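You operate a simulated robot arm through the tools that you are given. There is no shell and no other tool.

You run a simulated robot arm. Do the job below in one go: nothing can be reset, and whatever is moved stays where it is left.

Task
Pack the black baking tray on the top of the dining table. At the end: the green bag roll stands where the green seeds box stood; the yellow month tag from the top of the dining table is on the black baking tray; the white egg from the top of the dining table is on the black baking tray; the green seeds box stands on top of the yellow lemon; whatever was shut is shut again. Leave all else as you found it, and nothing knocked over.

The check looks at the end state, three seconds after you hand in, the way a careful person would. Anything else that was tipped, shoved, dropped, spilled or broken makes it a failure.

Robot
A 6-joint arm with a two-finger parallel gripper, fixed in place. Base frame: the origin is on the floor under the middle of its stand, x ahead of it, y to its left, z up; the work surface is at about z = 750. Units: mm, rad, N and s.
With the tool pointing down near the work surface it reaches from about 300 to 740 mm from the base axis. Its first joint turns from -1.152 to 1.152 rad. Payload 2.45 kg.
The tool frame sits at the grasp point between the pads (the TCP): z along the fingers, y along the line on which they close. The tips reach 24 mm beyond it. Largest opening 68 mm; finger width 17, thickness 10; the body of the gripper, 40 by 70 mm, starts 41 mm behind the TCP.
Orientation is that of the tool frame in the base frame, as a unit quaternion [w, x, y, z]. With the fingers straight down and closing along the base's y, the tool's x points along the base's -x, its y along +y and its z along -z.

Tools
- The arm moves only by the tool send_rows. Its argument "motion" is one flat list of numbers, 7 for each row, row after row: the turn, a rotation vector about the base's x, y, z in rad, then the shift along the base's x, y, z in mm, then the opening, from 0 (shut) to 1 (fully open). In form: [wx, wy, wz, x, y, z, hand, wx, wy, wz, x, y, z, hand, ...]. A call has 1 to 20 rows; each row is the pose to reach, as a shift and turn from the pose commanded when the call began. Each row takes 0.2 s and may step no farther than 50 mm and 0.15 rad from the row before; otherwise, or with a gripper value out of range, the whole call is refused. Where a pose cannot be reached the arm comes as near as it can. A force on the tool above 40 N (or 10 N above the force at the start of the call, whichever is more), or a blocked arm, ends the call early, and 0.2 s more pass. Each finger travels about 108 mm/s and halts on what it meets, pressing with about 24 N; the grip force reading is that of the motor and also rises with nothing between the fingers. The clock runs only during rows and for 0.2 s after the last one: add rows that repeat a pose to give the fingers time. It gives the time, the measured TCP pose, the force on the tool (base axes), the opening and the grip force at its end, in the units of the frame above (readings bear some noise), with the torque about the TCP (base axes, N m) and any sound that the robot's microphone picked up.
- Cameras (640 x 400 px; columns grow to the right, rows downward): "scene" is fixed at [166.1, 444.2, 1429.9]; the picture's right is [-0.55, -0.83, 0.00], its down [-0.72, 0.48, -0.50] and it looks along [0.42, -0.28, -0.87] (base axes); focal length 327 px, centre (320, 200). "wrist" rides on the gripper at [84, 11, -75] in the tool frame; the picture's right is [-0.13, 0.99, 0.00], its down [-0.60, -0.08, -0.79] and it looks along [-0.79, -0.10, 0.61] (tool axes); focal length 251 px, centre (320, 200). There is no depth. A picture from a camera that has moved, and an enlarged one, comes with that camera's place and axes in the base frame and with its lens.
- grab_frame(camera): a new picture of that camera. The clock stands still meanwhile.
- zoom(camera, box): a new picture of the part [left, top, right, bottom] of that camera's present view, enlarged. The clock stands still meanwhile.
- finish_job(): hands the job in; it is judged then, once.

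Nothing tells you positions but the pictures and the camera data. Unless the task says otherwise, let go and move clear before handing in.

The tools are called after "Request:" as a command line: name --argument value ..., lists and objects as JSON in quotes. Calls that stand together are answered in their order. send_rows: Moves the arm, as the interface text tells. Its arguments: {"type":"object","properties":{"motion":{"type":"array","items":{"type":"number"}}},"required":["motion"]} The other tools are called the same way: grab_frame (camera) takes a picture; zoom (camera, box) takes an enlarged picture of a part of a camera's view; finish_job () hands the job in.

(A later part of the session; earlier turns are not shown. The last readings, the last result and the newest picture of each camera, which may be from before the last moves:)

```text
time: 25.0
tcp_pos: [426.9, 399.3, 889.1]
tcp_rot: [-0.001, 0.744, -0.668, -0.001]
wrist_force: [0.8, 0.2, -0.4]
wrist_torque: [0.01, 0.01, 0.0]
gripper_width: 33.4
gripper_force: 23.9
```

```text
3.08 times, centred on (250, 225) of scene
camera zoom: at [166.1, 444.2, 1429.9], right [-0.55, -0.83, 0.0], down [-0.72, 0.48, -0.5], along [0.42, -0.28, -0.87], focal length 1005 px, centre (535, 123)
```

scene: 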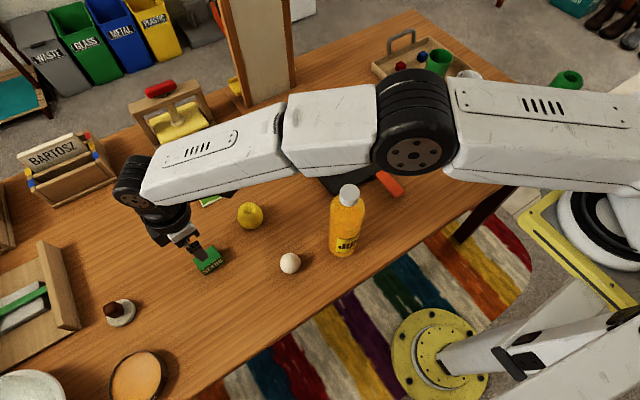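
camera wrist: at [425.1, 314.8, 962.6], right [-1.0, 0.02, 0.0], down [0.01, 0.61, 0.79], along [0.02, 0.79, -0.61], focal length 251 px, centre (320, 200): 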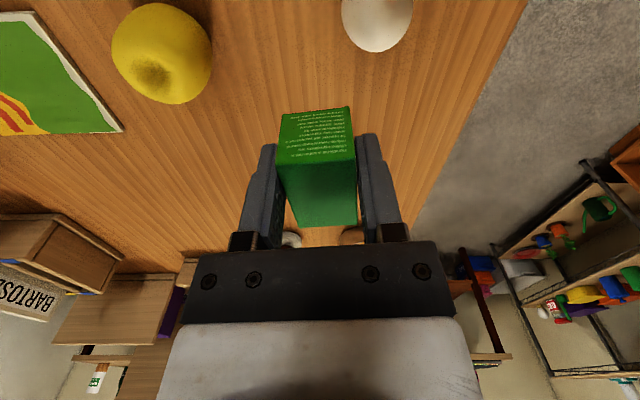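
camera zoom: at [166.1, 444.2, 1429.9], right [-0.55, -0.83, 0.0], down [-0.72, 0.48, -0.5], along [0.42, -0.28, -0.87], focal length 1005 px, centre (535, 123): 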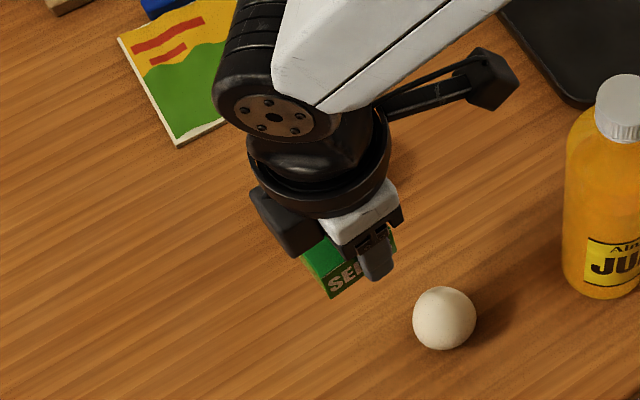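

Request:
zoom --camera "wrist" --box '[90, 0, 240, 110]'

Request:
zoom --camera "wrist" --box '[320, 0, 440, 80]'

Request:
zoom --camera "wrist" --box '[230, 90, 410, 240]'

```text
3.64 times, centred on (165, 55) of wrist
camera zoom: at [425.1, 314.8, 962.6], right [-1.0, 0.02, 0.0], down [0.01, 0.61, 0.79], along [0.02, 0.79, -0.61], focal length 914 px, centre (884, 727)
```

zoom: 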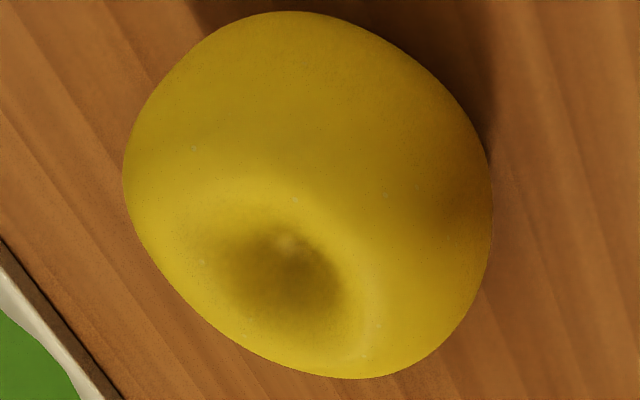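

```text
5.00 times, centred on (380, 40) of wrist
camera zoom: at [425.1, 314.8, 962.6], right [-1.0, 0.02, 0.0], down [0.01, 0.61, 0.79], along [0.02, 0.79, -0.61], focal length 1257 px, centre (20, 1000)
```

zoom: 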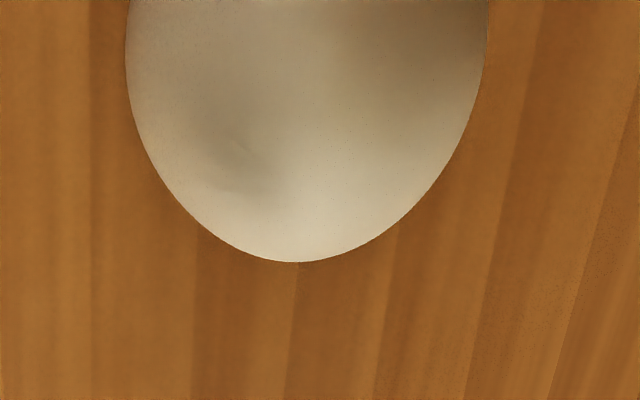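

```text
2.67 times, centred on (320, 165) of wrist
camera zoom: at [425.1, 314.8, 962.6], right [-1.0, 0.02, 0.0], down [0.01, 0.61, 0.79], along [0.02, 0.79, -0.61], focal length 670 px, centre (320, 293)
```

zoom: 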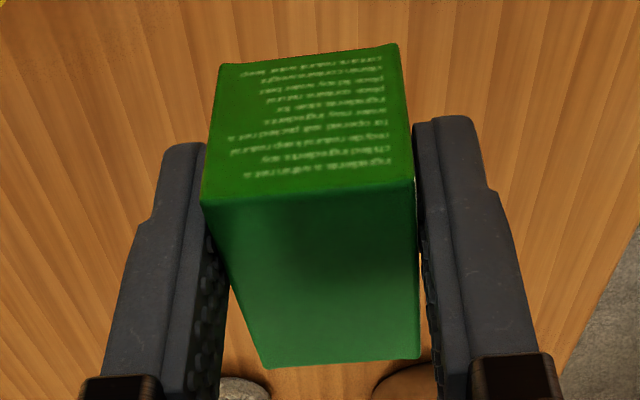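

The lemon's axis is at about (532, 390), with a 28 mm radius and its top near z≈810, and the held box centre is about 9 mm beyond the TCP in y. I'll move the box over the lemon's axis and lower it part way.

Request:
send_rows --motion '[0, 0, 0, 35, -6, 0, 0.3, 0, 0, 0, 70, -12, 0, 0.3, 0, 0, 0, 106, -18.8, 0, 0.3, 0, 0, 0, 106, -18.8, -15, 0.3, 0, 0, 0, 106, -18.8, -28, 0.3, 0, 0, 0, 106, -18.8, -28, 0.3]'

Request:
grab_frame --camera "wrist"

Request:
zoom --camera "scene" --box '[180, 150, 330, 270]'

```text
time: 26.4
tcp_pos: [533.6, 384.0, 860.8]
tcp_rot: [0.0, 0.744, -0.669, -0.001]
wrist_force: [0.6, -0.1, -1.0]
wrist_torque: [0.02, 0.0, -0.03]
gripper_width: 33.4
gripper_force: 23.9
```

```text
taken
camera wrist: at [531.6, 296.9, 934.7], right [-1.0, 0.02, 0.0], down [0.01, 0.61, 0.79], along [0.02, 0.79, -0.61], focal length 251 px, centre (320, 200)
```

wrist: 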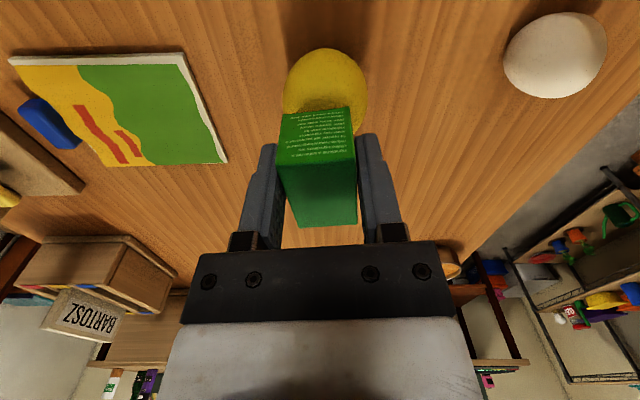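

```text
3.33 times, centred on (255, 210) of scene
camera zoom: at [166.1, 444.2, 1429.9], right [-0.55, -0.83, 0.0], down [-0.72, 0.48, -0.5], along [0.42, -0.28, -0.87], focal length 1088 px, centre (537, 167)
```

zoom: 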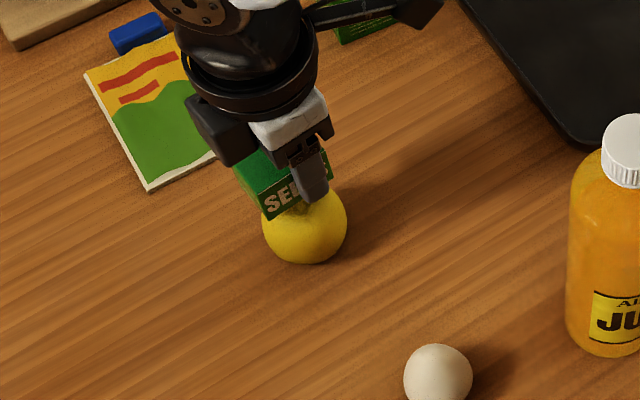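

The box is above the lemon with its bottom at about z≈828. I'll zoom in to check the alignment before the final descent.

Request:
zoom --camera "wrist" --box '[230, 30, 420, 240]'

Request:
zoom --camera "scene" --box '[220, 170, 290, 240]'

```text
1.90 times, centred on (325, 135) of wrist
camera zoom: at [531.6, 296.9, 934.7], right [-1.0, 0.02, 0.0], down [0.01, 0.61, 0.79], along [0.02, 0.79, -0.61], focal length 479 px, centre (310, 324)
```

zoom: 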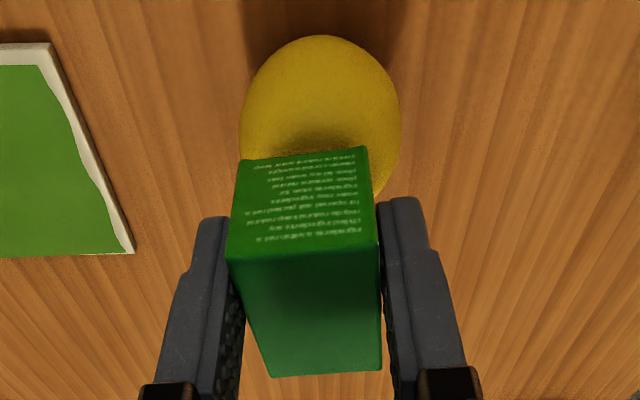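

```text
5.71 times, centred on (255, 205) of scene
camera zoom: at [166.1, 444.2, 1429.9], right [-0.55, -0.83, 0.0], down [-0.72, 0.48, -0.5], along [0.42, -0.28, -0.87], focal length 1866 px, centre (691, 171)
```

zoom: 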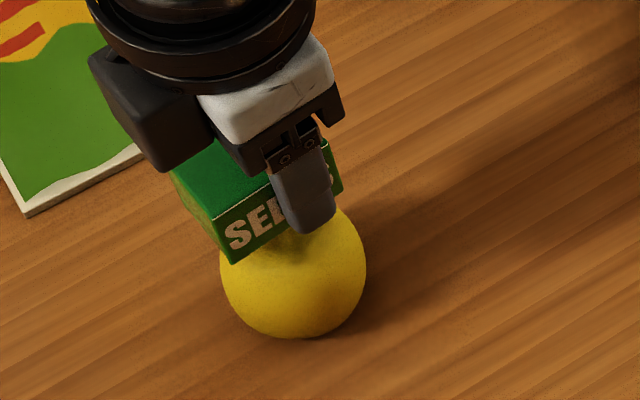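

The box is aligned in y and about 2 mm too far in +x. I'll correct that and lower in small steps, watching the force.

Request:
send_rows --motion '[0, 0, 0, -1.8, 0, 0, 0.3, 0, 0, 0, -1.8, 0, -4, 0.3, 0, 0, 0, -1.8, 0, -8, 0.3, 0, 0, 0, -1.8, 0, -8, 0.3]'

Request:
send_rows --motion '[0, 0, 0, 0, 0, -1, 0.3, 0, 0, 0, 0, 0, -2, 0.3, 0, 0, 0, 0, 0, -2, 0.3]'

Request:
send_rows --motion '[0, 0, 0, 0, 0, -1, 0.3, 0, 0, 0, 0, 0, -1.5, 0.3, 0, 0, 0, 0, 0, -1.5, 0.3]'

```text
time: 27.4
tcp_pos: [529.5, 381.6, 855.1]
tcp_rot: [0.001, 0.743, -0.669, -0.002]
wrist_force: [0.4, -1.0, -0.5]
wrist_torque: [0.02, 0.02, 0.01]
gripper_width: 33.1
gripper_force: 23.9
```

```text
time: 28.2
tcp_pos: [529.9, 381.4, 852.9]
tcp_rot: [0.0, 0.744, -0.668, -0.001]
wrist_force: [0.0, 0.7, 0.5]
wrist_torque: [0.03, -0.03, 0.02]
gripper_width: 33.4
gripper_force: 24.3
```

```text
time: 29.0
tcp_pos: [529.0, 381.4, 850.2]
tcp_rot: [0.001, 0.745, -0.668, -0.001]
wrist_force: [0.3, -0.8, -0.1]
wrist_torque: [0.01, -0.02, -0.01]
gripper_width: 33.4
gripper_force: 23.6
```

There's no contact yet, with the box bottom at about z≈817. I'll continue in 1 mm steps.

Request:
send_rows --motion '[0, 0, 0, 0, 0, -1, 0.3, 0, 0, 0, 0, 0, -1, 0.3]'

Request:
send_rows --motion '[0, 0, 0, 0, 0, -1, 0.3, 0, 0, 0, 0, 0, -1, 0.3]'

Request:
send_rows --motion '[0, 0, 0, 0, 0, -1, 0.3, 0, 0, 0, 0, 0, -1, 0.3]'

Request:
zoom --camera "wrist" --box '[230, 30, 420, 240]'

Request:
zoom --camera "scene" --box '[220, 170, 290, 240]'

```text
time: 29.6
tcp_pos: [528.8, 381.8, 849.2]
tcp_rot: [0.0, 0.743, -0.669, -0.002]
wrist_force: [-0.8, -0.4, -0.6]
wrist_torque: [0.01, 0.0, 0.0]
gripper_width: 33.7
gripper_force: 24.1
```

```text
time: 30.2
tcp_pos: [529.4, 380.7, 848.6]
tcp_rot: [-0.001, 0.744, -0.668, -0.002]
wrist_force: [0.5, -0.2, -0.1]
wrist_torque: [0.01, 0.01, -0.04]
gripper_width: 33.4
gripper_force: 23.9
```

```text
time: 30.8
tcp_pos: [529.4, 381.1, 845.8]
tcp_rot: [0.0, 0.744, -0.668, -0.001]
wrist_force: [-0.3, 0.1, -0.2]
wrist_torque: [-0.01, 0.02, 0.0]
gripper_width: 33.4
gripper_force: 23.9
```

```text
1.90 times, centred on (325, 135) of wrist
camera zoom: at [527.7, 296.8, 921.9], right [-1.0, 0.02, 0.0], down [0.01, 0.61, 0.79], along [0.02, 0.79, -0.61], focal length 479 px, centre (310, 324)
```

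zoom: 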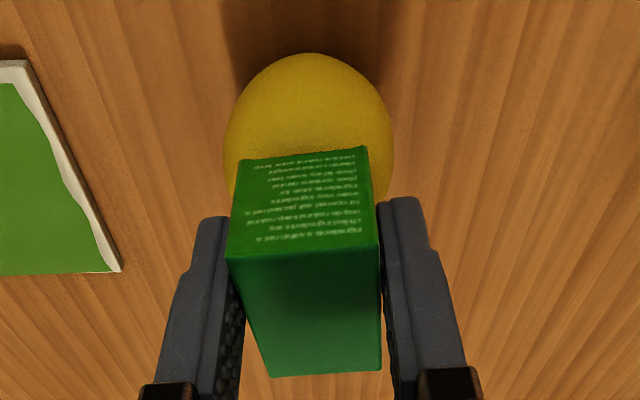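

```text
5.71 times, centred on (255, 205) of scene
camera zoom: at [166.1, 444.2, 1429.9], right [-0.55, -0.83, 0.0], down [-0.72, 0.48, -0.5], along [0.42, -0.28, -0.87], focal length 1866 px, centre (691, 171)
```

zoom: 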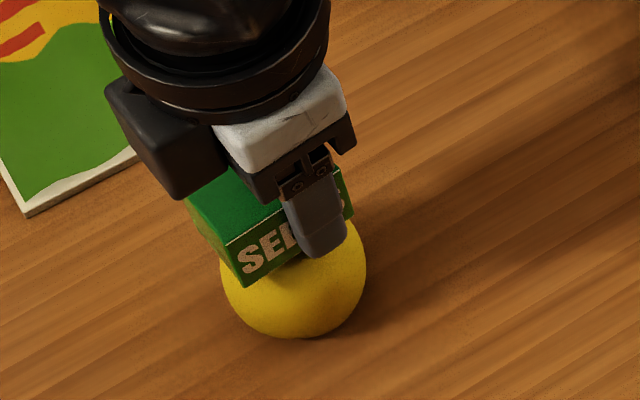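

There's still no contact, and the box is about 1.3 mm low in x relative to the lemon's axis. I'll correct that and keep stepping down.

Request:
send_rows --motion '[0, 0, 0, 1.3, 0, -1, 0.3, 0, 0, 0, 1.3, 0, -1, 0.3]'

Request:
send_rows --motion '[0, 0, 0, 0, 0, -1, 0.3, 0, 0, 0, 0, 0, -1, 0.3]'

Request:
send_rows --motion '[0, 0, 0, 0, 0, -1, 0.3, 0, 0, 0, 0, 0, -1, 0.3]'

```text
time: 31.4
tcp_pos: [530.5, 381.7, 846.6]
tcp_rot: [0.0, 0.744, -0.669, -0.001]
wrist_force: [0.1, -1.0, 0.2]
wrist_torque: [-0.01, -0.01, -0.01]
gripper_width: 33.3
gripper_force: 23.8
```

```text
time: 32.0
tcp_pos: [530.2, 381.3, 844.5]
tcp_rot: [0.0, 0.744, -0.668, -0.001]
wrist_force: [-0.1, 0.3, 0.0]
wrist_torque: [0.03, 0.0, 0.0]
gripper_width: 33.4
gripper_force: 23.8
```

```text
time: 32.6
tcp_pos: [530.6, 381.6, 843.7]
tcp_rot: [0.0, 0.744, -0.668, -0.001]
wrist_force: [-0.5, -0.3, -0.4]
wrist_torque: [0.01, 0.0, -0.01]
gripper_width: 33.3
gripper_force: 23.9
```

Request:
send_rows --motion '[0, 0, 0, 0, 0, -1, 0.3, 0, 0, 0, 0, 0, -1, 0.3]'

Request:
send_rows --motion '[0, 0, 0, 0, 0, -1, 0.3, 0, 0, 0, 0, 0, -1, 0.3]'

Request:
zoom --camera "scene" --box '[225, 180, 285, 240]'

```text
time: 33.2
tcp_pos: [529.5, 382.3, 843.5]
tcp_rot: [0.0, 0.744, -0.669, -0.001]
wrist_force: [0.7, 0.1, -0.1]
wrist_torque: [-0.01, 0.01, -0.03]
gripper_width: 33.4
gripper_force: 23.9
```

```text
time: 33.8
tcp_pos: [530.6, 382.5, 842.6]
tcp_rot: [-0.001, 0.744, -0.668, -0.001]
wrist_force: [-0.4, -0.4, 0.0]
wrist_torque: [0.02, 0.01, 0.03]
gripper_width: 33.4
gripper_force: 23.9
```

```text
6.67 times, centred on (255, 210) of scene
camera zoom: at [166.1, 444.2, 1429.9], right [-0.55, -0.83, 0.0], down [-0.72, 0.48, -0.5], along [0.42, -0.28, -0.87], focal length 2177 px, centre (753, 133)
```

zoom: 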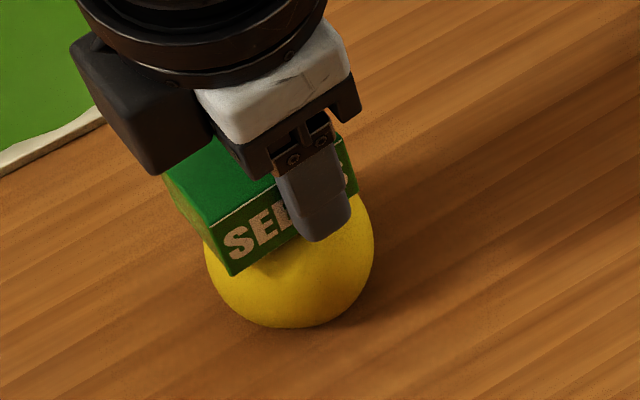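

The box bottom is at about z≈811 and still not touching. I'll continue the 1 mm steps.

Request:
send_rows --motion '[0, 0, 0, 0, 0, -1, 0.3, 0, 0, 0, 0, 0, -1, 0.3]'

Request:
send_rows --motion '[0, 0, 0, 0, 0, -1, 0.3, 0, 0, 0, 0, 0, -1, 0.3]'

Request:
send_rows --motion '[0, 0, 0, 0, 0, -1, 0.3, 0, 0, 0, 0, 0, -1, 0.3]'

Request:
zoom --camera "wrist" --box '[230, 30, 420, 240]'

```text
time: 34.4
tcp_pos: [530.0, 382.5, 840.6]
tcp_rot: [0.0, 0.744, -0.668, -0.001]
wrist_force: [1.4, 0.5, -0.4]
wrist_torque: [0.03, 0.0, -0.01]
gripper_width: 33.5
gripper_force: 24.6
```

```text
time: 35.0
tcp_pos: [531.4, 382.1, 840.7]
tcp_rot: [0.001, 0.744, -0.669, -0.002]
wrist_force: [-0.8, 0.1, -0.5]
wrist_torque: [0.02, -0.02, -0.01]
gripper_width: 33.2
gripper_force: 24.1
```

```text
time: 35.6
tcp_pos: [530.9, 382.5, 839.8]
tcp_rot: [0.0, 0.744, -0.668, -0.001]
wrist_force: [-0.1, -1.1, 5.5]
wrist_torque: [-0.03, -0.09, -0.03]
gripper_width: 33.5
gripper_force: 23.7
```

```text
1.90 times, centred on (325, 135) of wrist
camera zoom: at [529.2, 297.8, 914.5], right [-1.0, 0.02, 0.0], down [0.01, 0.61, 0.79], along [0.02, 0.79, -0.61], focal length 479 px, centre (310, 324)
```

zoom: 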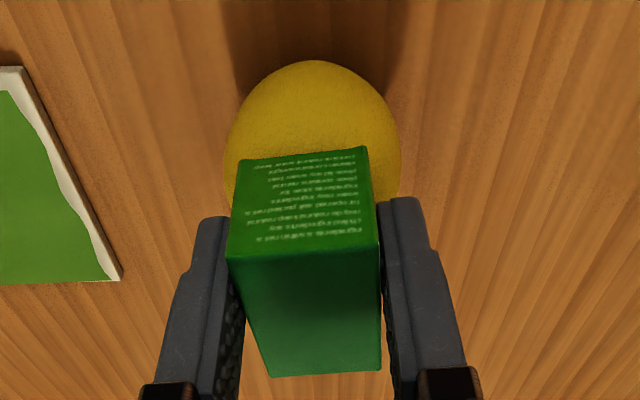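

The box touched the lemon's top (5.5 N, bottom at z≈808) and both are aligned within about 1.5 mm. I'll release slowly and look before lifting away.

Request:
send_rows --motion '[0, 0, 0, 0, 0, 0.3, 0.45, 0, 0, 0, 0, 0, 0.3, 0.49, 0, 0, 0, 0, 0, 0.3, 0.51, 0, 0, 0, 0, 0, 0.3, 0.53, 0, 0, 0, 0, 0, 0.3, 0.56, 0, 0, 0, 0, 0, 0.3, 0.6, 0, 0, 0, 0, 0, 0.3, 0.65, 0, 0, 0, 0, 0, 0.3, 0.65]'

Request:
zoom --camera "wrist" --box '[230, 30, 420, 240]'

Request:
zoom --camera "scene" --box '[225, 180, 285, 240]'

```text
time: 37.4
tcp_pos: [529.9, 383.3, 839.5]
tcp_rot: [0.0, 0.744, -0.668, -0.001]
wrist_force: [0.3, -1.0, 0.1]
wrist_torque: [-0.01, 0.01, -0.01]
gripper_width: 44.3
gripper_force: 0.1
```

```text
1.90 times, centred on (325, 135) of wrist
camera zoom: at [528.9, 297.2, 914.3], right [-1.0, 0.02, 0.0], down [0.01, 0.61, 0.79], along [0.02, 0.79, -0.61], focal length 479 px, centre (310, 324)
```

zoom: 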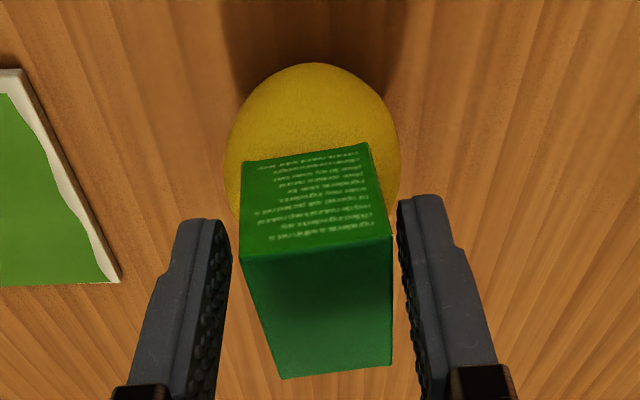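

```text
6.67 times, centred on (255, 210) of scene
camera zoom: at [166.1, 444.2, 1429.9], right [-0.55, -0.83, 0.0], down [-0.72, 0.48, -0.5], along [0.42, -0.28, -0.87], focal length 2177 px, centre (753, 133)
```

zoom: 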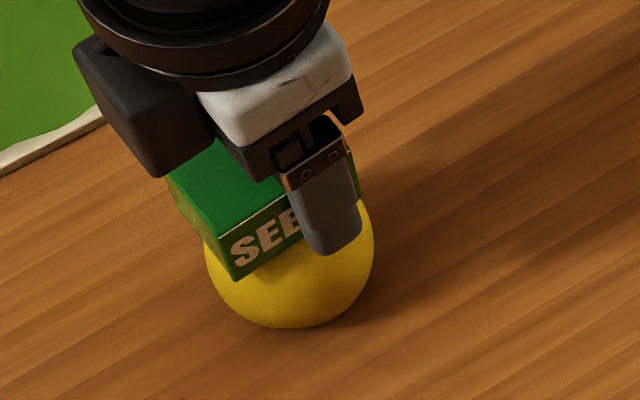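

The box settled onto the lemon's rim with a slight lean toward -x. I'll open the fingers wider and see whether it stays put before lifting.

Request:
send_rows --motion '[0, 0, 0, 0, 0, 0, 0.75, 0, 0, 0, 0, 0, 0, 0.85, 0, 0, 0, 0, 0, 0, 1, 0, 0, 0, 0, 0, 0, 1, 0, 0, 0, 0, 0, 0, 1]'

Request:
zoom --camera "wrist" --box '[230, 30, 420, 240]'

Request:
zoom --camera "scene" --box '[225, 180, 285, 240]'

```text
time: 38.6
tcp_pos: [531.7, 383.1, 839.9]
tcp_rot: [0.0, 0.744, -0.668, 0.0]
wrist_force: [0.2, 1.1, 0.4]
wrist_torque: [-0.02, 0.03, -0.02]
gripper_width: 67.9
gripper_force: 0.1
```

```text
1.90 times, centred on (325, 135) of wrist
camera zoom: at [528.9, 297.2, 914.3], right [-1.0, 0.02, 0.0], down [0.01, 0.61, 0.79], along [0.02, 0.79, -0.61], focal length 479 px, centre (310, 324)
```

zoom: 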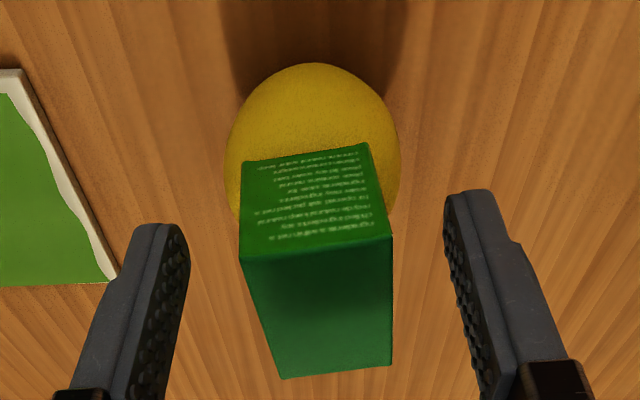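

```text
6.67 times, centred on (255, 210) of scene
camera zoom: at [166.1, 444.2, 1429.9], right [-0.55, -0.83, 0.0], down [-0.72, 0.48, -0.5], along [0.42, -0.28, -0.87], focal length 2177 px, centre (753, 133)
```

zoom: 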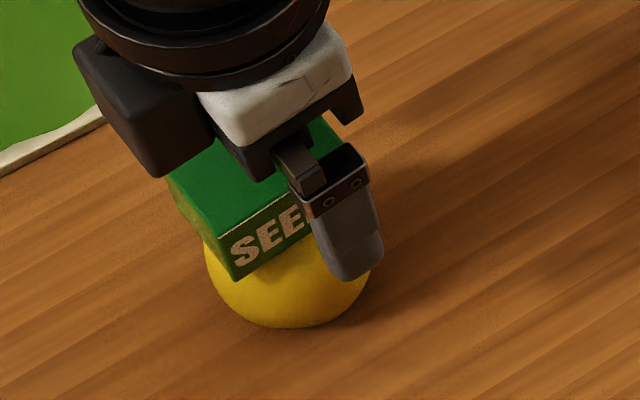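

The box is standing free on the lemon and didn't move when released. I'll lift straight up and inspect it from above.

Request:
send_rows --motion '[0, 0, 0, 0, 0, 10, 1, 0, 0, 0, 0, 0, 25, 1, 0, 0, 0, 0, 0, 50, 1, 0, 0, 0, 0, 0, 85, 1, 0, 0, 0, 0, 0, 120, 1, 0, 0, 0, 0, -40, 130, 1, 0, 0, 0, 0, -80, 140, 1, 0, 0, 0, 0, -80, 140, 1]'

Request:
grab_frame --camera "wrist"

Request:
zoom --camera "scene" --box '[215, 170, 285, 240]'

Request:
grab_frame --camera "scene"

```text
time: 40.4
tcp_pos: [530.0, 302.7, 982.3]
tcp_rot: [0.0, 0.744, -0.668, -0.002]
wrist_force: [0.6, -0.3, 0.1]
wrist_torque: [-0.02, -0.01, 0.0]
gripper_width: 68.0
gripper_force: 0.2
```

```text
taken
camera wrist: at [527.8, 218.1, 1056.9], right [-1.0, 0.02, 0.0], down [0.01, 0.61, 0.79], along [0.02, 0.79, -0.61], focal length 251 px, centre (320, 200)
```

wrist: 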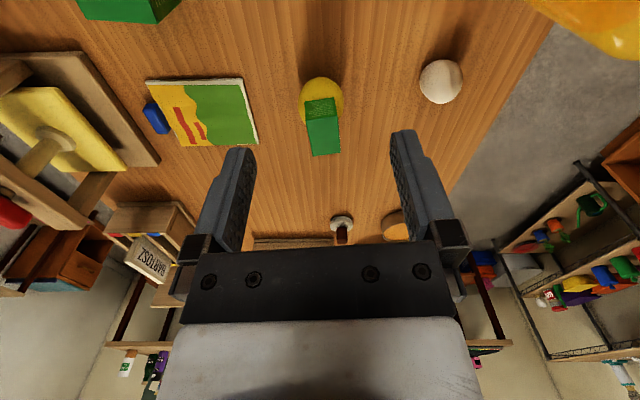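

```text
5.71 times, centred on (250, 205) of scene
camera zoom: at [166.1, 444.2, 1429.9], right [-0.55, -0.83, 0.0], down [-0.72, 0.48, -0.5], along [0.42, -0.28, -0.87], focal length 1866 px, centre (720, 171)
```

zoom: 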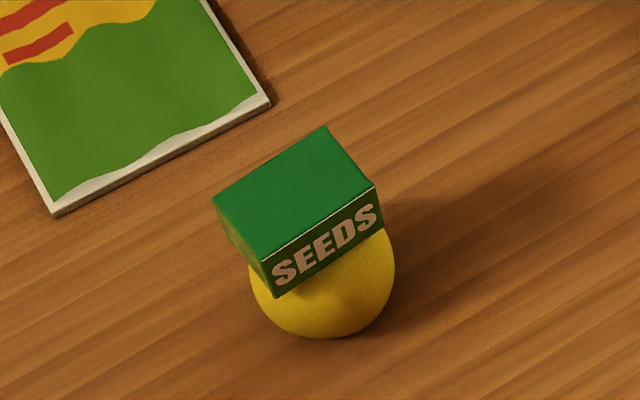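

```text
taken
```

scene: 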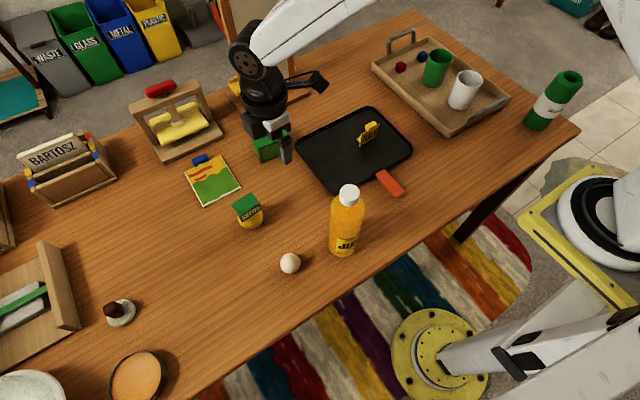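

The SEEDS box now stands on the lemon with only a slight lean. Next I'll fly high across to above the green bag roll near (368, -414), turning the gripper on the way, and look at it from above.

Request:
send_rows --motion '[0, 0, -0.0516, -9.5, -42.2, 0.2, 1, 0, 0, -0.103, -19.1, -84.4, 0.4, 1, 0, 0, -0.155, -28.6, -126.5, 0.5, 1, 0, 0, -0.207, -38.1, -168.7, 0.7, 1, 0, 0, -0.258, -47.6, -210.9, 0.9, 1, 0, 0, -0.31, -57.2, -253.1, 1, 1, 0, 0, -0.362, -66.7, -295.2, 1.2, 1, 0, 0, -0.413, -76.2, -337.4, 1.4, 1, 0, 0, -0.465, -85.8, -379.6, 1.6, 1, 0, 0, -0.516, -95.3, -421.8, 1.8, 1, 0, 0, -0.568, -104.8, -463.9, 1.9, 1, 0, 0, -0.62, -114.4, -506.1, 2.1, 1, 0, 0, -0.671, -123.9, -548.3, 2.3, 1, 0, 0, -0.723, -133.4, -590.5, 2.5, 1, 0, 0, -0.775, -142.9, -632.6, 2.6, 1, 0, 0, -0.826, -152.5, -674.8, 2.8, 1, 0, 0, -0.878, -162, -717, 3, 1, 0, 0, -0.878, -162, -717, 3, 1]'

Request:
grab_frame --camera "wrist"

Request:
grab_frame --camera "scene"

```text
time: 44.2
tcp_pos: [368.8, -416.9, 984.7]
tcp_rot: [0.001, -0.389, 0.921, 0.001]
wrist_force: [0.4, -0.3, -0.2]
wrist_torque: [-0.03, 0.0, -0.02]
gripper_width: 68.1
gripper_force: 0.0
```

```text
taken
camera wrist: at [303.1, -468.9, 1060.0], right [-0.62, 0.78, 0.0], down [0.48, 0.38, 0.79], along [0.62, 0.49, -0.61], focal length 251 px, centre (320, 200)
```

wrist: 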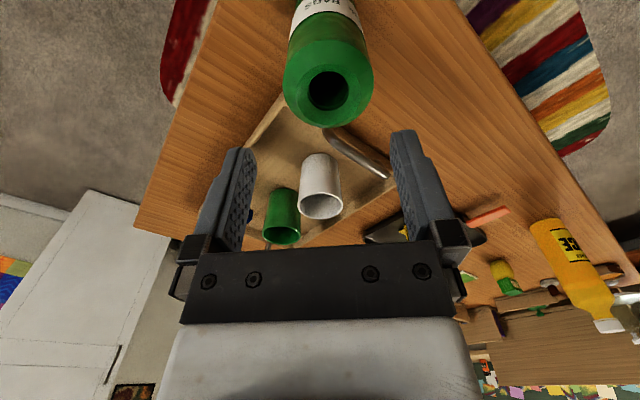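

```text
taken
```

scene: 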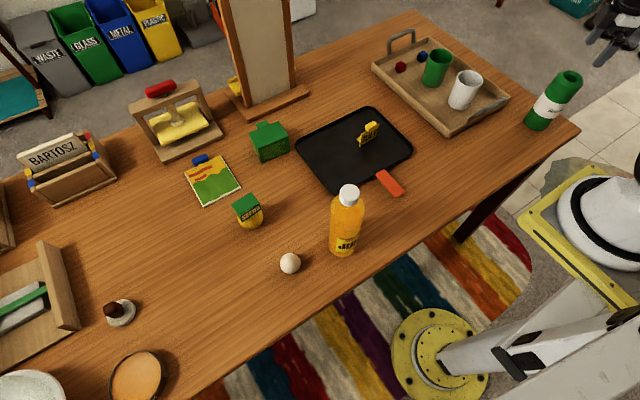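

Request:
zoom --camera "wrist" --box '[260, 0, 400, 140]'

Request:
zoom --camera "scene" --box '[215, 170, 285, 240]'

```text
2.86 times, centred on (330, 70) of wrist
camera zoom: at [303.1, -468.9, 1060.0], right [-0.62, 0.78, 0.0], down [0.48, 0.38, 0.79], along [0.62, 0.49, -0.61], focal length 718 px, centre (291, 571)
```

zoom: 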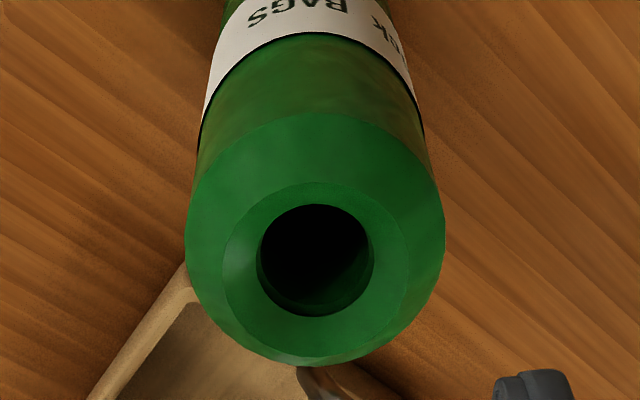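

```text
5.71 times, centred on (250, 205) of scene
camera zoom: at [166.1, 444.2, 1429.9], right [-0.55, -0.83, 0.0], down [-0.72, 0.48, -0.5], along [0.42, -0.28, -0.87], focal length 1866 px, centre (720, 171)
```

zoom: 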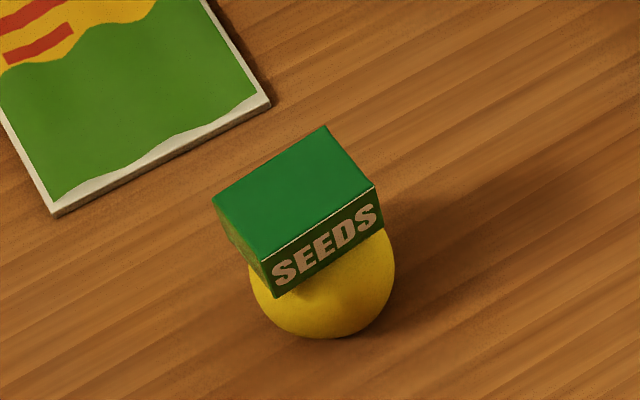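

This is the bag roll ("Binwick BAGS"). I'll take tighter scene views of it to fix its centre and width more accurately.

Request:
zoom --camera "scene" --box '[515, 65, 591, 137]'

Request:
zoom --camera "wrist" --box '[280, 30, 380, 130]'

```text
5.56 times, centred on (553, 101) of scene
camera zoom: at [166.1, 444.2, 1429.9], right [-0.55, -0.83, 0.0], down [-0.72, 0.48, -0.5], along [0.42, -0.28, -0.87], focal length 1814 px, centre (-974, 750)
```

zoom: 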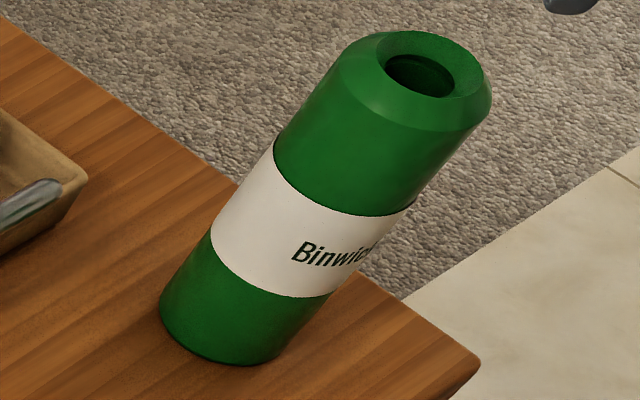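

```text
4.00 times, centred on (330, 80) of wrist
camera zoom: at [303.1, -468.9, 1060.0], right [-0.62, 0.78, 0.0], down [0.48, 0.38, 0.79], along [0.62, 0.49, -0.61], focal length 1006 px, centre (280, 680)
```

zoom: 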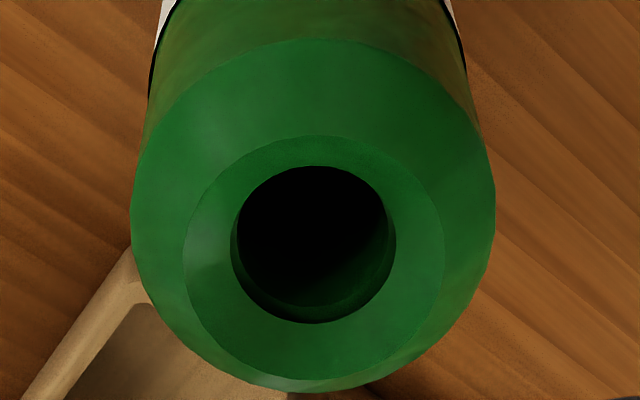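

The roll is about 60 mm across, centred at (367.8, -410.9), with its top at z≈900. I'll centre over it and lower to just above its top for a check.

Request:
send_rows --motion '[0, 0, 0, -1.7, 5.5, 0, 1, 0, 0, 0, -1.7, 5.5, -25, 1, 0, 0, 0, -1.7, 5.5, -45, 1, 0, 0, 0, -1.7, 5.5, -53, 1, 0, 0, 0, -1.7, 5.5, -53, 1]'

Request:
grab_frame --camera "wrist"

Request:
zoom --camera "scene" --box '[500, 20, 620, 140]'

```text
time: 45.4
tcp_pos: [366.3, -412.1, 928.3]
tcp_rot: [0.002, -0.389, 0.921, 0.001]
wrist_force: [-0.5, 1.0, 0.6]
wrist_torque: [0.02, -0.03, 0.02]
gripper_width: 68.1
gripper_force: 0.1
```

```text
taken
camera wrist: at [300.7, -464.5, 1002.7], right [-0.62, 0.78, 0.0], down [0.48, 0.38, 0.79], along [0.62, 0.49, -0.61], focal length 251 px, centre (320, 200)
```

wrist: 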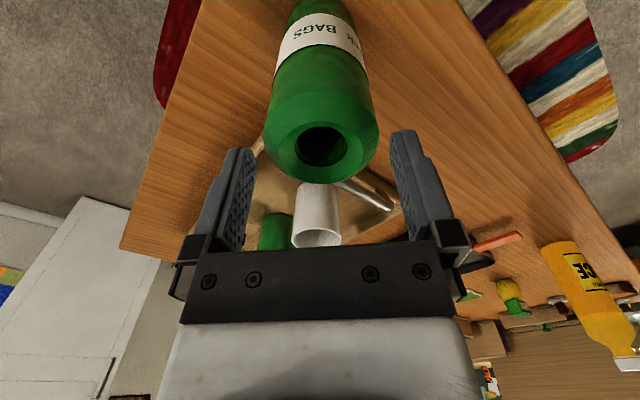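

```text
3.33 times, centred on (560, 80) of scene
camera zoom: at [166.1, 444.2, 1429.9], right [-0.55, -0.83, 0.0], down [-0.72, 0.48, -0.5], along [0.42, -0.28, -0.87], focal length 1088 px, centre (-480, 600)
```

zoom: 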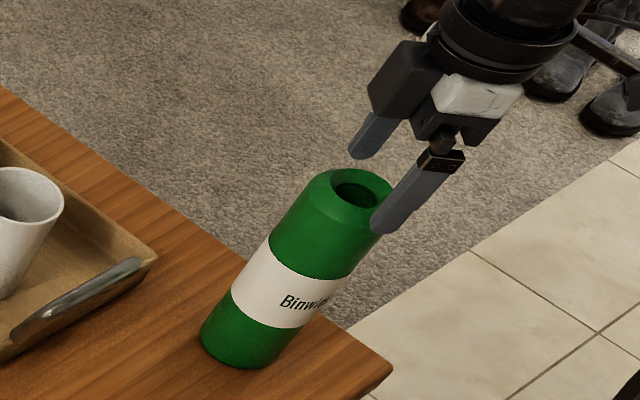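

Request:
zoom --camera "wrist" --box '[230, 20, 410, 200]'

```text
2.22 times, centred on (320, 110) of wrist
camera zoom: at [300.7, -464.5, 1002.7], right [-0.62, 0.78, 0.0], down [0.48, 0.38, 0.79], along [0.62, 0.49, -0.61], focal length 559 px, centre (320, 400)
```

zoom: 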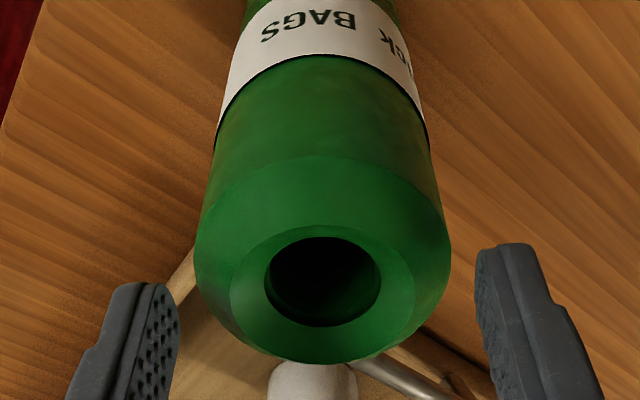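

The roll is centred within 1 mm between the fingers, with about 4 mm clearance on each side. I'll lower around it to z≈870.

Request:
send_rows --motion '[0, 0, 0, -0.5, 0.5, -8, 1, 0, 0, 0, -0.5, 0.5, -16, 1, 0, 0, 0, -0.5, 0.5, -26, 1, 0, 0, 0, -0.5, 0.5, -38, 1, 0, 0, 0, -0.5, 0.5, -48, 1, 0, 0, 0, -0.5, 0.5, -57, 1, 0, 0, 0, -0.5, 0.5, -57, 1]'

Request:
grab_frame --camera "wrist"

Request:
zoom --camera "scene" --box '[500, 20, 620, 140]'

```text
time: 47.0
tcp_pos: [365.9, -408.1, 871.7]
tcp_rot: [0.0, -0.389, 0.921, 0.0]
wrist_force: [-0.6, 0.1, -0.1]
wrist_torque: [-0.01, 0.02, 0.02]
gripper_width: 68.1
gripper_force: 0.1
```

```text
taken
camera wrist: at [299.8, -461.6, 945.5], right [-0.62, 0.78, 0.0], down [0.48, 0.38, 0.79], along [0.62, 0.49, -0.61], focal length 251 px, centre (320, 200)
```

wrist: 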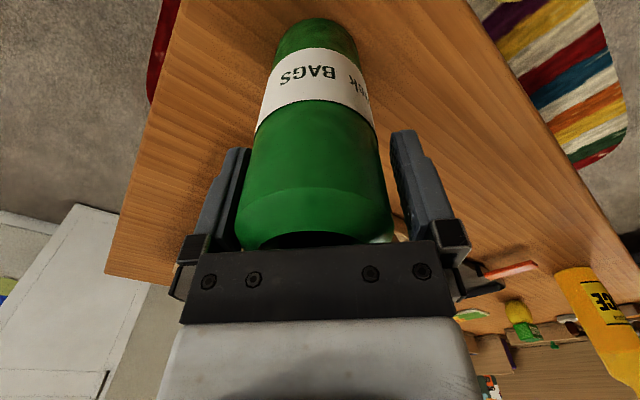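

```text
3.33 times, centred on (560, 80) of scene
camera zoom: at [166.1, 444.2, 1429.9], right [-0.55, -0.83, 0.0], down [-0.72, 0.48, -0.5], along [0.42, -0.28, -0.87], focal length 1088 px, centre (-480, 600)
```

zoom: 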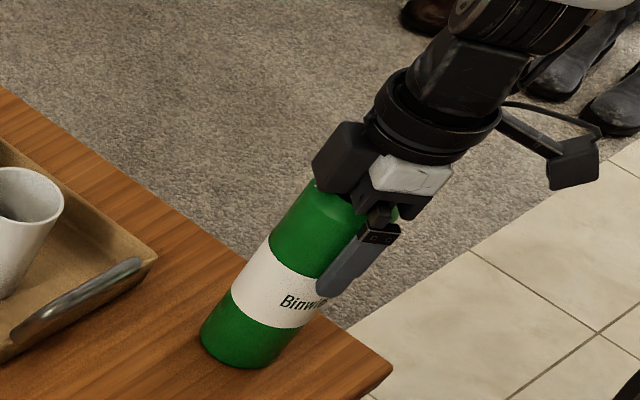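

The fingers are around the roll without contact, with the roll about 2 mm toward one finger. I'll re-centre and close.

Request:
send_rows --motion '[0, 0, 0, 1.3, -1.4, 0, 1, 0, 0, 0, 1.3, -1.4, 0, 1]'

Request:
send_rows --motion '[0, 0, 0, 0, 0, 0, 0.93, 0, 0, 0, 0, 0, 0, 0.88, 0, 0, 0, 0, 0, 0, 0.82, 0, 0, 0, 0, 0, 0, 0.75, 0, 0, 0, 0, 0, 0, 0.75]'

Request:
grab_frame --camera "wrist"

Request:
zoom --camera "scene" --box '[500, 20, 620, 140]'

```text
time: 47.6
tcp_pos: [367.2, -409.4, 871.8]
tcp_rot: [0.0, -0.39, 0.921, 0.001]
wrist_force: [0.6, 0.1, -0.1]
wrist_torque: [0.0, -0.01, 0.0]
gripper_width: 68.0
gripper_force: 0.1
```

```text
time: 48.8
tcp_pos: [368.7, -409.3, 872.1]
tcp_rot: [0.002, -0.389, 0.921, 0.0]
wrist_force: [2.2, -0.8, 1.7]
wrist_torque: [-0.12, -0.21, 0.02]
gripper_width: 59.4
gripper_force: 24.3
```

```text
taken
camera wrist: at [301.3, -462.8, 946.3], right [-0.62, 0.78, 0.0], down [0.48, 0.38, 0.79], along [0.62, 0.49, -0.61], focal length 251 px, centre (320, 200)
```

wrist: 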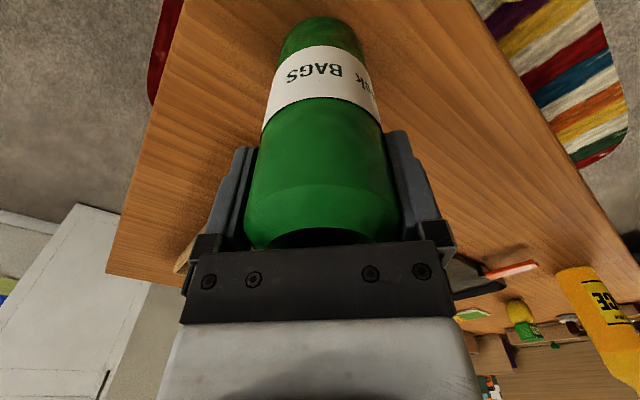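

```text
3.33 times, centred on (560, 80) of scene
camera zoom: at [166.1, 444.2, 1429.9], right [-0.55, -0.83, 0.0], down [-0.72, 0.48, -0.5], along [0.42, -0.28, -0.87], focal length 1088 px, centre (-480, 600)
```

zoom: 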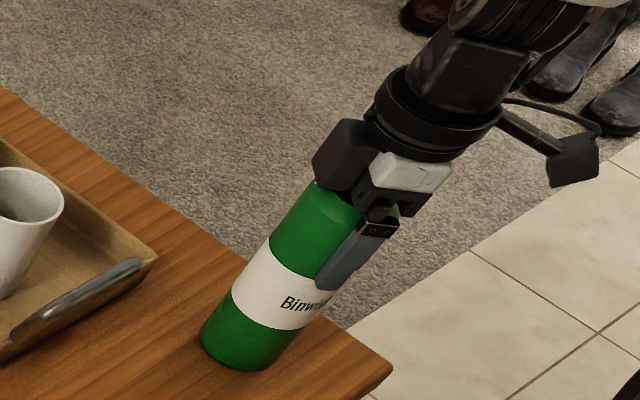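

The roll is gripped (59.4 mm, 24 N). I'll lift it about 130 mm and carry it along a path clear of the mugs and juice bottle, stopping halfway to check.

Request:
send_rows --motion '[0, 0, 0, 0, 0, 10, 0.75, 0, 0, 0, 0, 0, 35, 0.75, 0, 0, 0, 0, 0, 70, 0.75, 0, 0, 0, 0, 0, 105, 0.75, 0, 0, 0, 0, 0, 130, 0.75, 0, 0, 0, 8.5, 34, 130, 0.75, 0, 0, 0, 17, 68, 130, 0.75, 0, 0, 0, 25.5, 102, 130, 0.75, 0, 0, 0, 34, 136, 130, 0.75, 0, 0, 0, 42.5, 170, 130, 0.75, 0, 0, 0, 51, 204, 130, 0.75, 0, 0, 0, 59.5, 238, 130, 0.75, 0, 0, 0, 68, 272, 130, 0.75, 0, 0, 0, 76.5, 306, 130, 0.75, 0, 0, 0, 85, 340, 130, 0.75, 0, 0, 0, 93.5, 375, 130, 0.75, 0, 0, 0, 102, 410, 130, 0.75, 0, 0, 0, 102, 410, 130, 0.75]'

Request:
grab_frame --camera "scene"

Request:
grab_frame --camera "wrist"

```text
time: 52.6
tcp_pos: [467.7, -2.0, 1002.9]
tcp_rot: [0.001, -0.389, 0.921, 0.001]
wrist_force: [0.5, -1.0, -1.2]
wrist_torque: [0.0, 0.0, 0.01]
gripper_width: 59.3
gripper_force: 24.1
```

```text
taken
```

scene: 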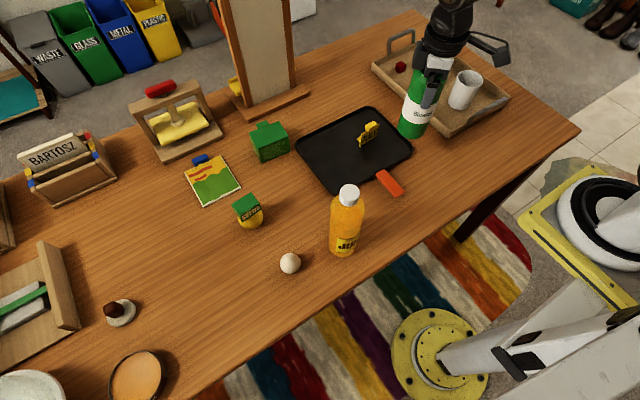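

```text
taken
camera wrist: at [402.0, -54.7, 1078.0], right [-0.62, 0.78, 0.0], down [0.48, 0.38, 0.79], along [0.62, 0.49, -0.61], focal length 251 px, centre (320, 200)
```

wrist: 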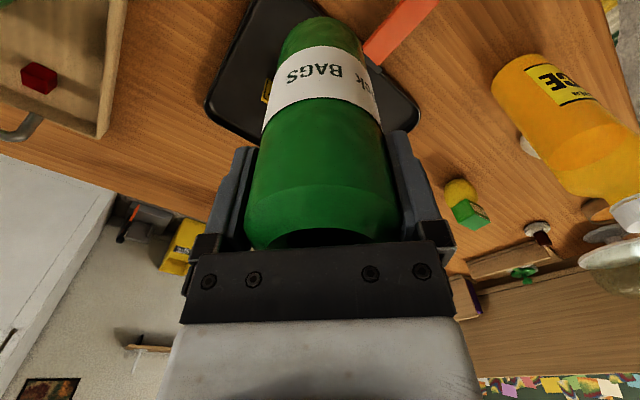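

The roll hangs upright and steady. I'll continue past the juice bottle and lemon, then out over the SEEDS box's old spot, stopping high above it.

Request:
send_rows --motion '[0, 0, 0, -1.2, 35.7, 0, 0.75, 0, 0, 0, -2.4, 71.3, 0, 0.75, 0, 0, 0, -3.7, 107, 0, 0.75, 0, 0, 0, -4.9, 142.6, 0, 0.75, 0, 0, 0, -6.1, 178.2, 0, 0.75, 0, 0, 0, -7.3, 213.9, 0, 0.75, 0, 0, 0, -8.5, 249.5, 0, 0.75, 0, 0, 0, -9.7, 285.1, 0, 0.75, 0, 0, 0, -11, 320.8, 0, 0.75, 0, 0, 0, -12.2, 356.4, 0, 0.75, 0, 0, 0, -13.4, 392, 0, 0.75, 0, 0, 0, -4, 422, -10, 0.75, 0, 0, 0, 5, 452, -20, 0.75, 0, 0, 0, 14, 482, -30, 0.75, 0, 0, 0, 22.7, 512, -43, 0.75, 0, 0, 0, 22.7, 512, -43, 0.75]'

Request:
grab_frame --camera "scene"

Request:
grab_frame --camera "wrist"

```text
time: 56.0
tcp_pos: [489.5, 511.0, 959.0]
tcp_rot: [-0.001, -0.389, 0.921, 0.001]
wrist_force: [0.2, 0.1, -3.0]
wrist_torque: [0.01, 0.01, -0.03]
gripper_width: 59.3
gripper_force: 24.2
```

```text
taken
```

scene: 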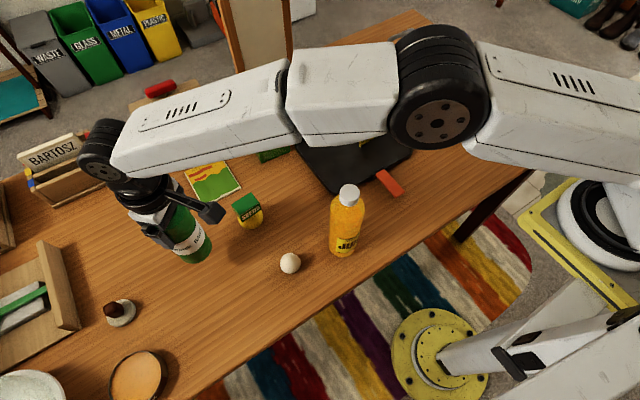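

```text
taken
camera wrist: at [423.8, 457.9, 1033.8], right [-0.62, 0.78, 0.0], down [0.48, 0.38, 0.79], along [0.62, 0.49, -0.61], focal length 251 px, centre (320, 200)
```

wrist: 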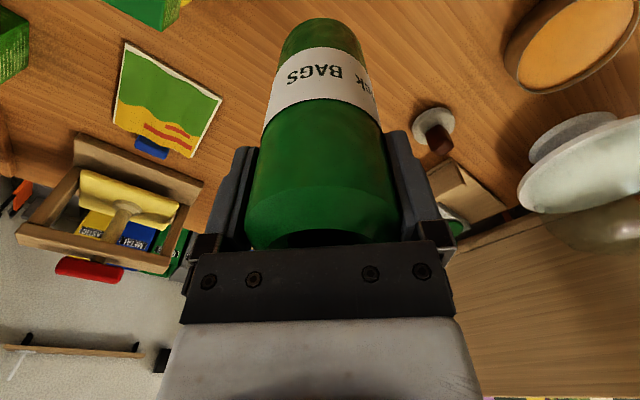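

The roll is above the old SEEDS box spot, at (490, 510). I'll lower it to about 14 mm above the table and check position and reach.

Request:
send_rows --motion '[0, 0, 0, 0.9, -0.4, -20, 0.75, 0, 0, 0, 0.9, -0.4, -40, 0.75, 0, 0, 0, 0.9, -0.4, -58, 0.75, 0, 0, 0, 0.9, -0.4, -72, 0.75, 0, 0, 0, 0.9, -0.4, -72, 0.75]'

Request:
zoom --camera "scene" --box '[130, 160, 290, 290]'

Request:
grab_frame --camera "wrist"

```text
time: 57.2
tcp_pos: [492.7, 511.2, 887.4]
tcp_rot: [0.001, -0.39, 0.921, 0.001]
wrist_force: [-0.4, -0.8, -1.4]
wrist_torque: [0.0, -0.01, -0.03]
gripper_width: 59.2
gripper_force: 24.0
```

```text
3.08 times, centred on (210, 225) of scene
camera zoom: at [166.1, 444.3, 1429.9], right [-0.55, -0.83, 0.0], down [-0.72, 0.48, -0.5], along [0.42, -0.28, -0.87], focal length 1005 px, centre (658, 123)
```

zoom: 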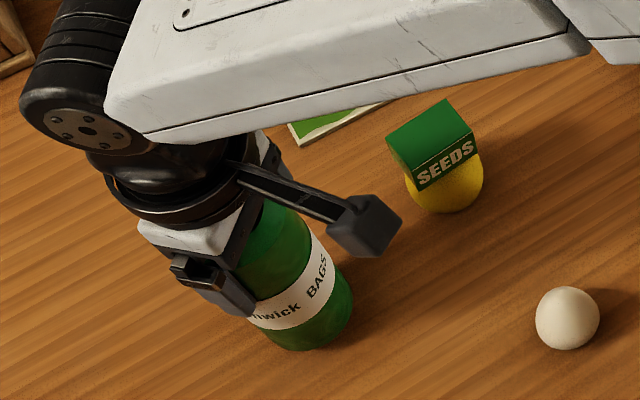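

```text
taken
camera wrist: at [426.8, 458.4, 962.2], right [-0.62, 0.78, 0.0], down [0.48, 0.38, 0.79], along [0.62, 0.49, -0.61], focal length 251 px, centre (320, 200)
```

wrist: 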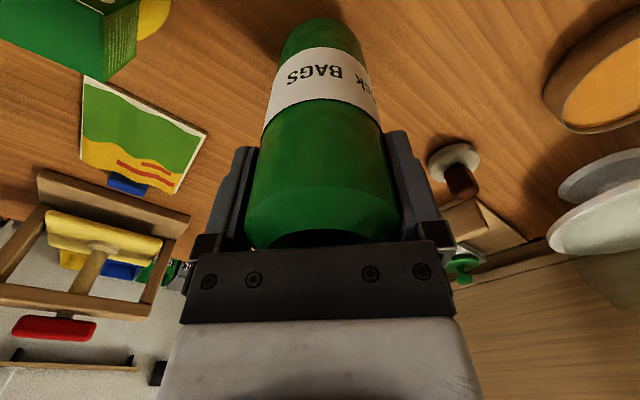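

The roll's bottom is about 16 mm above the table and the position is within 2 mm. I'll correct that and set it down gently.

Request:
send_rows --motion '[0, 0, 0, -1.8, -0.8, -5, 0.75, 0, 0, 0, -1.8, -0.8, -9, 0.75, 0, 0, 0, -1.8, -0.8, -12, 0.75, 0, 0, 0, -1.8, -0.8, -12, 0.75]'

Request:
send_rows --motion '[0, 0, 0, 0, 0, -1, 0.75, 0, 0, 0, 0, 0, -1, 0.75]'

Request:
send_rows --motion '[0, 0, 0, 0, 0, -1, 0.75, 0, 0, 0, 0, 0, -1, 0.75]'

Request:
zoom --camera "wrist" --box '[180, 0, 460, 200]'

```text
time: 58.2
tcp_pos: [491.3, 510.1, 875.7]
tcp_rot: [0.0, -0.389, 0.921, 0.001]
wrist_force: [-0.3, -0.2, -2.5]
wrist_torque: [0.01, 0.01, -0.01]
gripper_width: 59.1
gripper_force: 24.1
```

```text
time: 58.8
tcp_pos: [490.8, 509.4, 874.0]
tcp_rot: [0.0, -0.389, 0.921, 0.001]
wrist_force: [0.5, 0.1, -1.8]
wrist_torque: [-0.01, -0.01, 0.01]
gripper_width: 58.9
gripper_force: 24.0
```

```text
time: 59.4
tcp_pos: [490.4, 509.7, 874.2]
tcp_rot: [0.0, -0.389, 0.921, 0.001]
wrist_force: [-0.4, -1.0, -2.8]
wrist_torque: [0.01, 0.02, 0.03]
gripper_width: 59.1
gripper_force: 23.9
```

```text
2.00 times, centred on (320, 100) of wrist
camera zoom: at [424.7, 456.8, 948.5], right [-0.62, 0.78, 0.0], down [0.48, 0.38, 0.79], along [0.62, 0.49, -0.61], focal length 503 px, centre (320, 400)
```

zoom: 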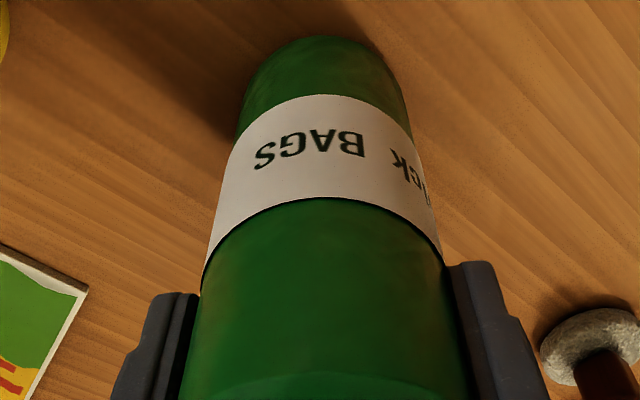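

The roll is about 2 mm above the table and on target. I'll continue the 1 mm steps until it touches.

Request:
send_rows --motion '[0, 0, 0, 0, 0, -1, 0.75, 0, 0, 0, 0, 0, -1, 0.75]'

Request:
send_rows --motion '[0, 0, 0, 0, 0, -1, 0.75, 0, 0, 0, 0, 0, -1, 0.75]'

```text
time: 60.0
tcp_pos: [491.2, 510.4, 873.2]
tcp_rot: [0.0, -0.389, 0.921, 0.001]
wrist_force: [0.9, 1.5, -2.0]
wrist_torque: [0.02, 0.02, 0.02]
gripper_width: 59.4
gripper_force: 23.9
```

```text
time: 60.6
tcp_pos: [490.1, 509.5, 871.6]
tcp_rot: [0.001, -0.389, 0.921, 0.001]
wrist_force: [0.0, 0.0, -2.2]
wrist_torque: [-0.02, -0.01, 0.02]
gripper_width: 59.6
gripper_force: 24.3
```

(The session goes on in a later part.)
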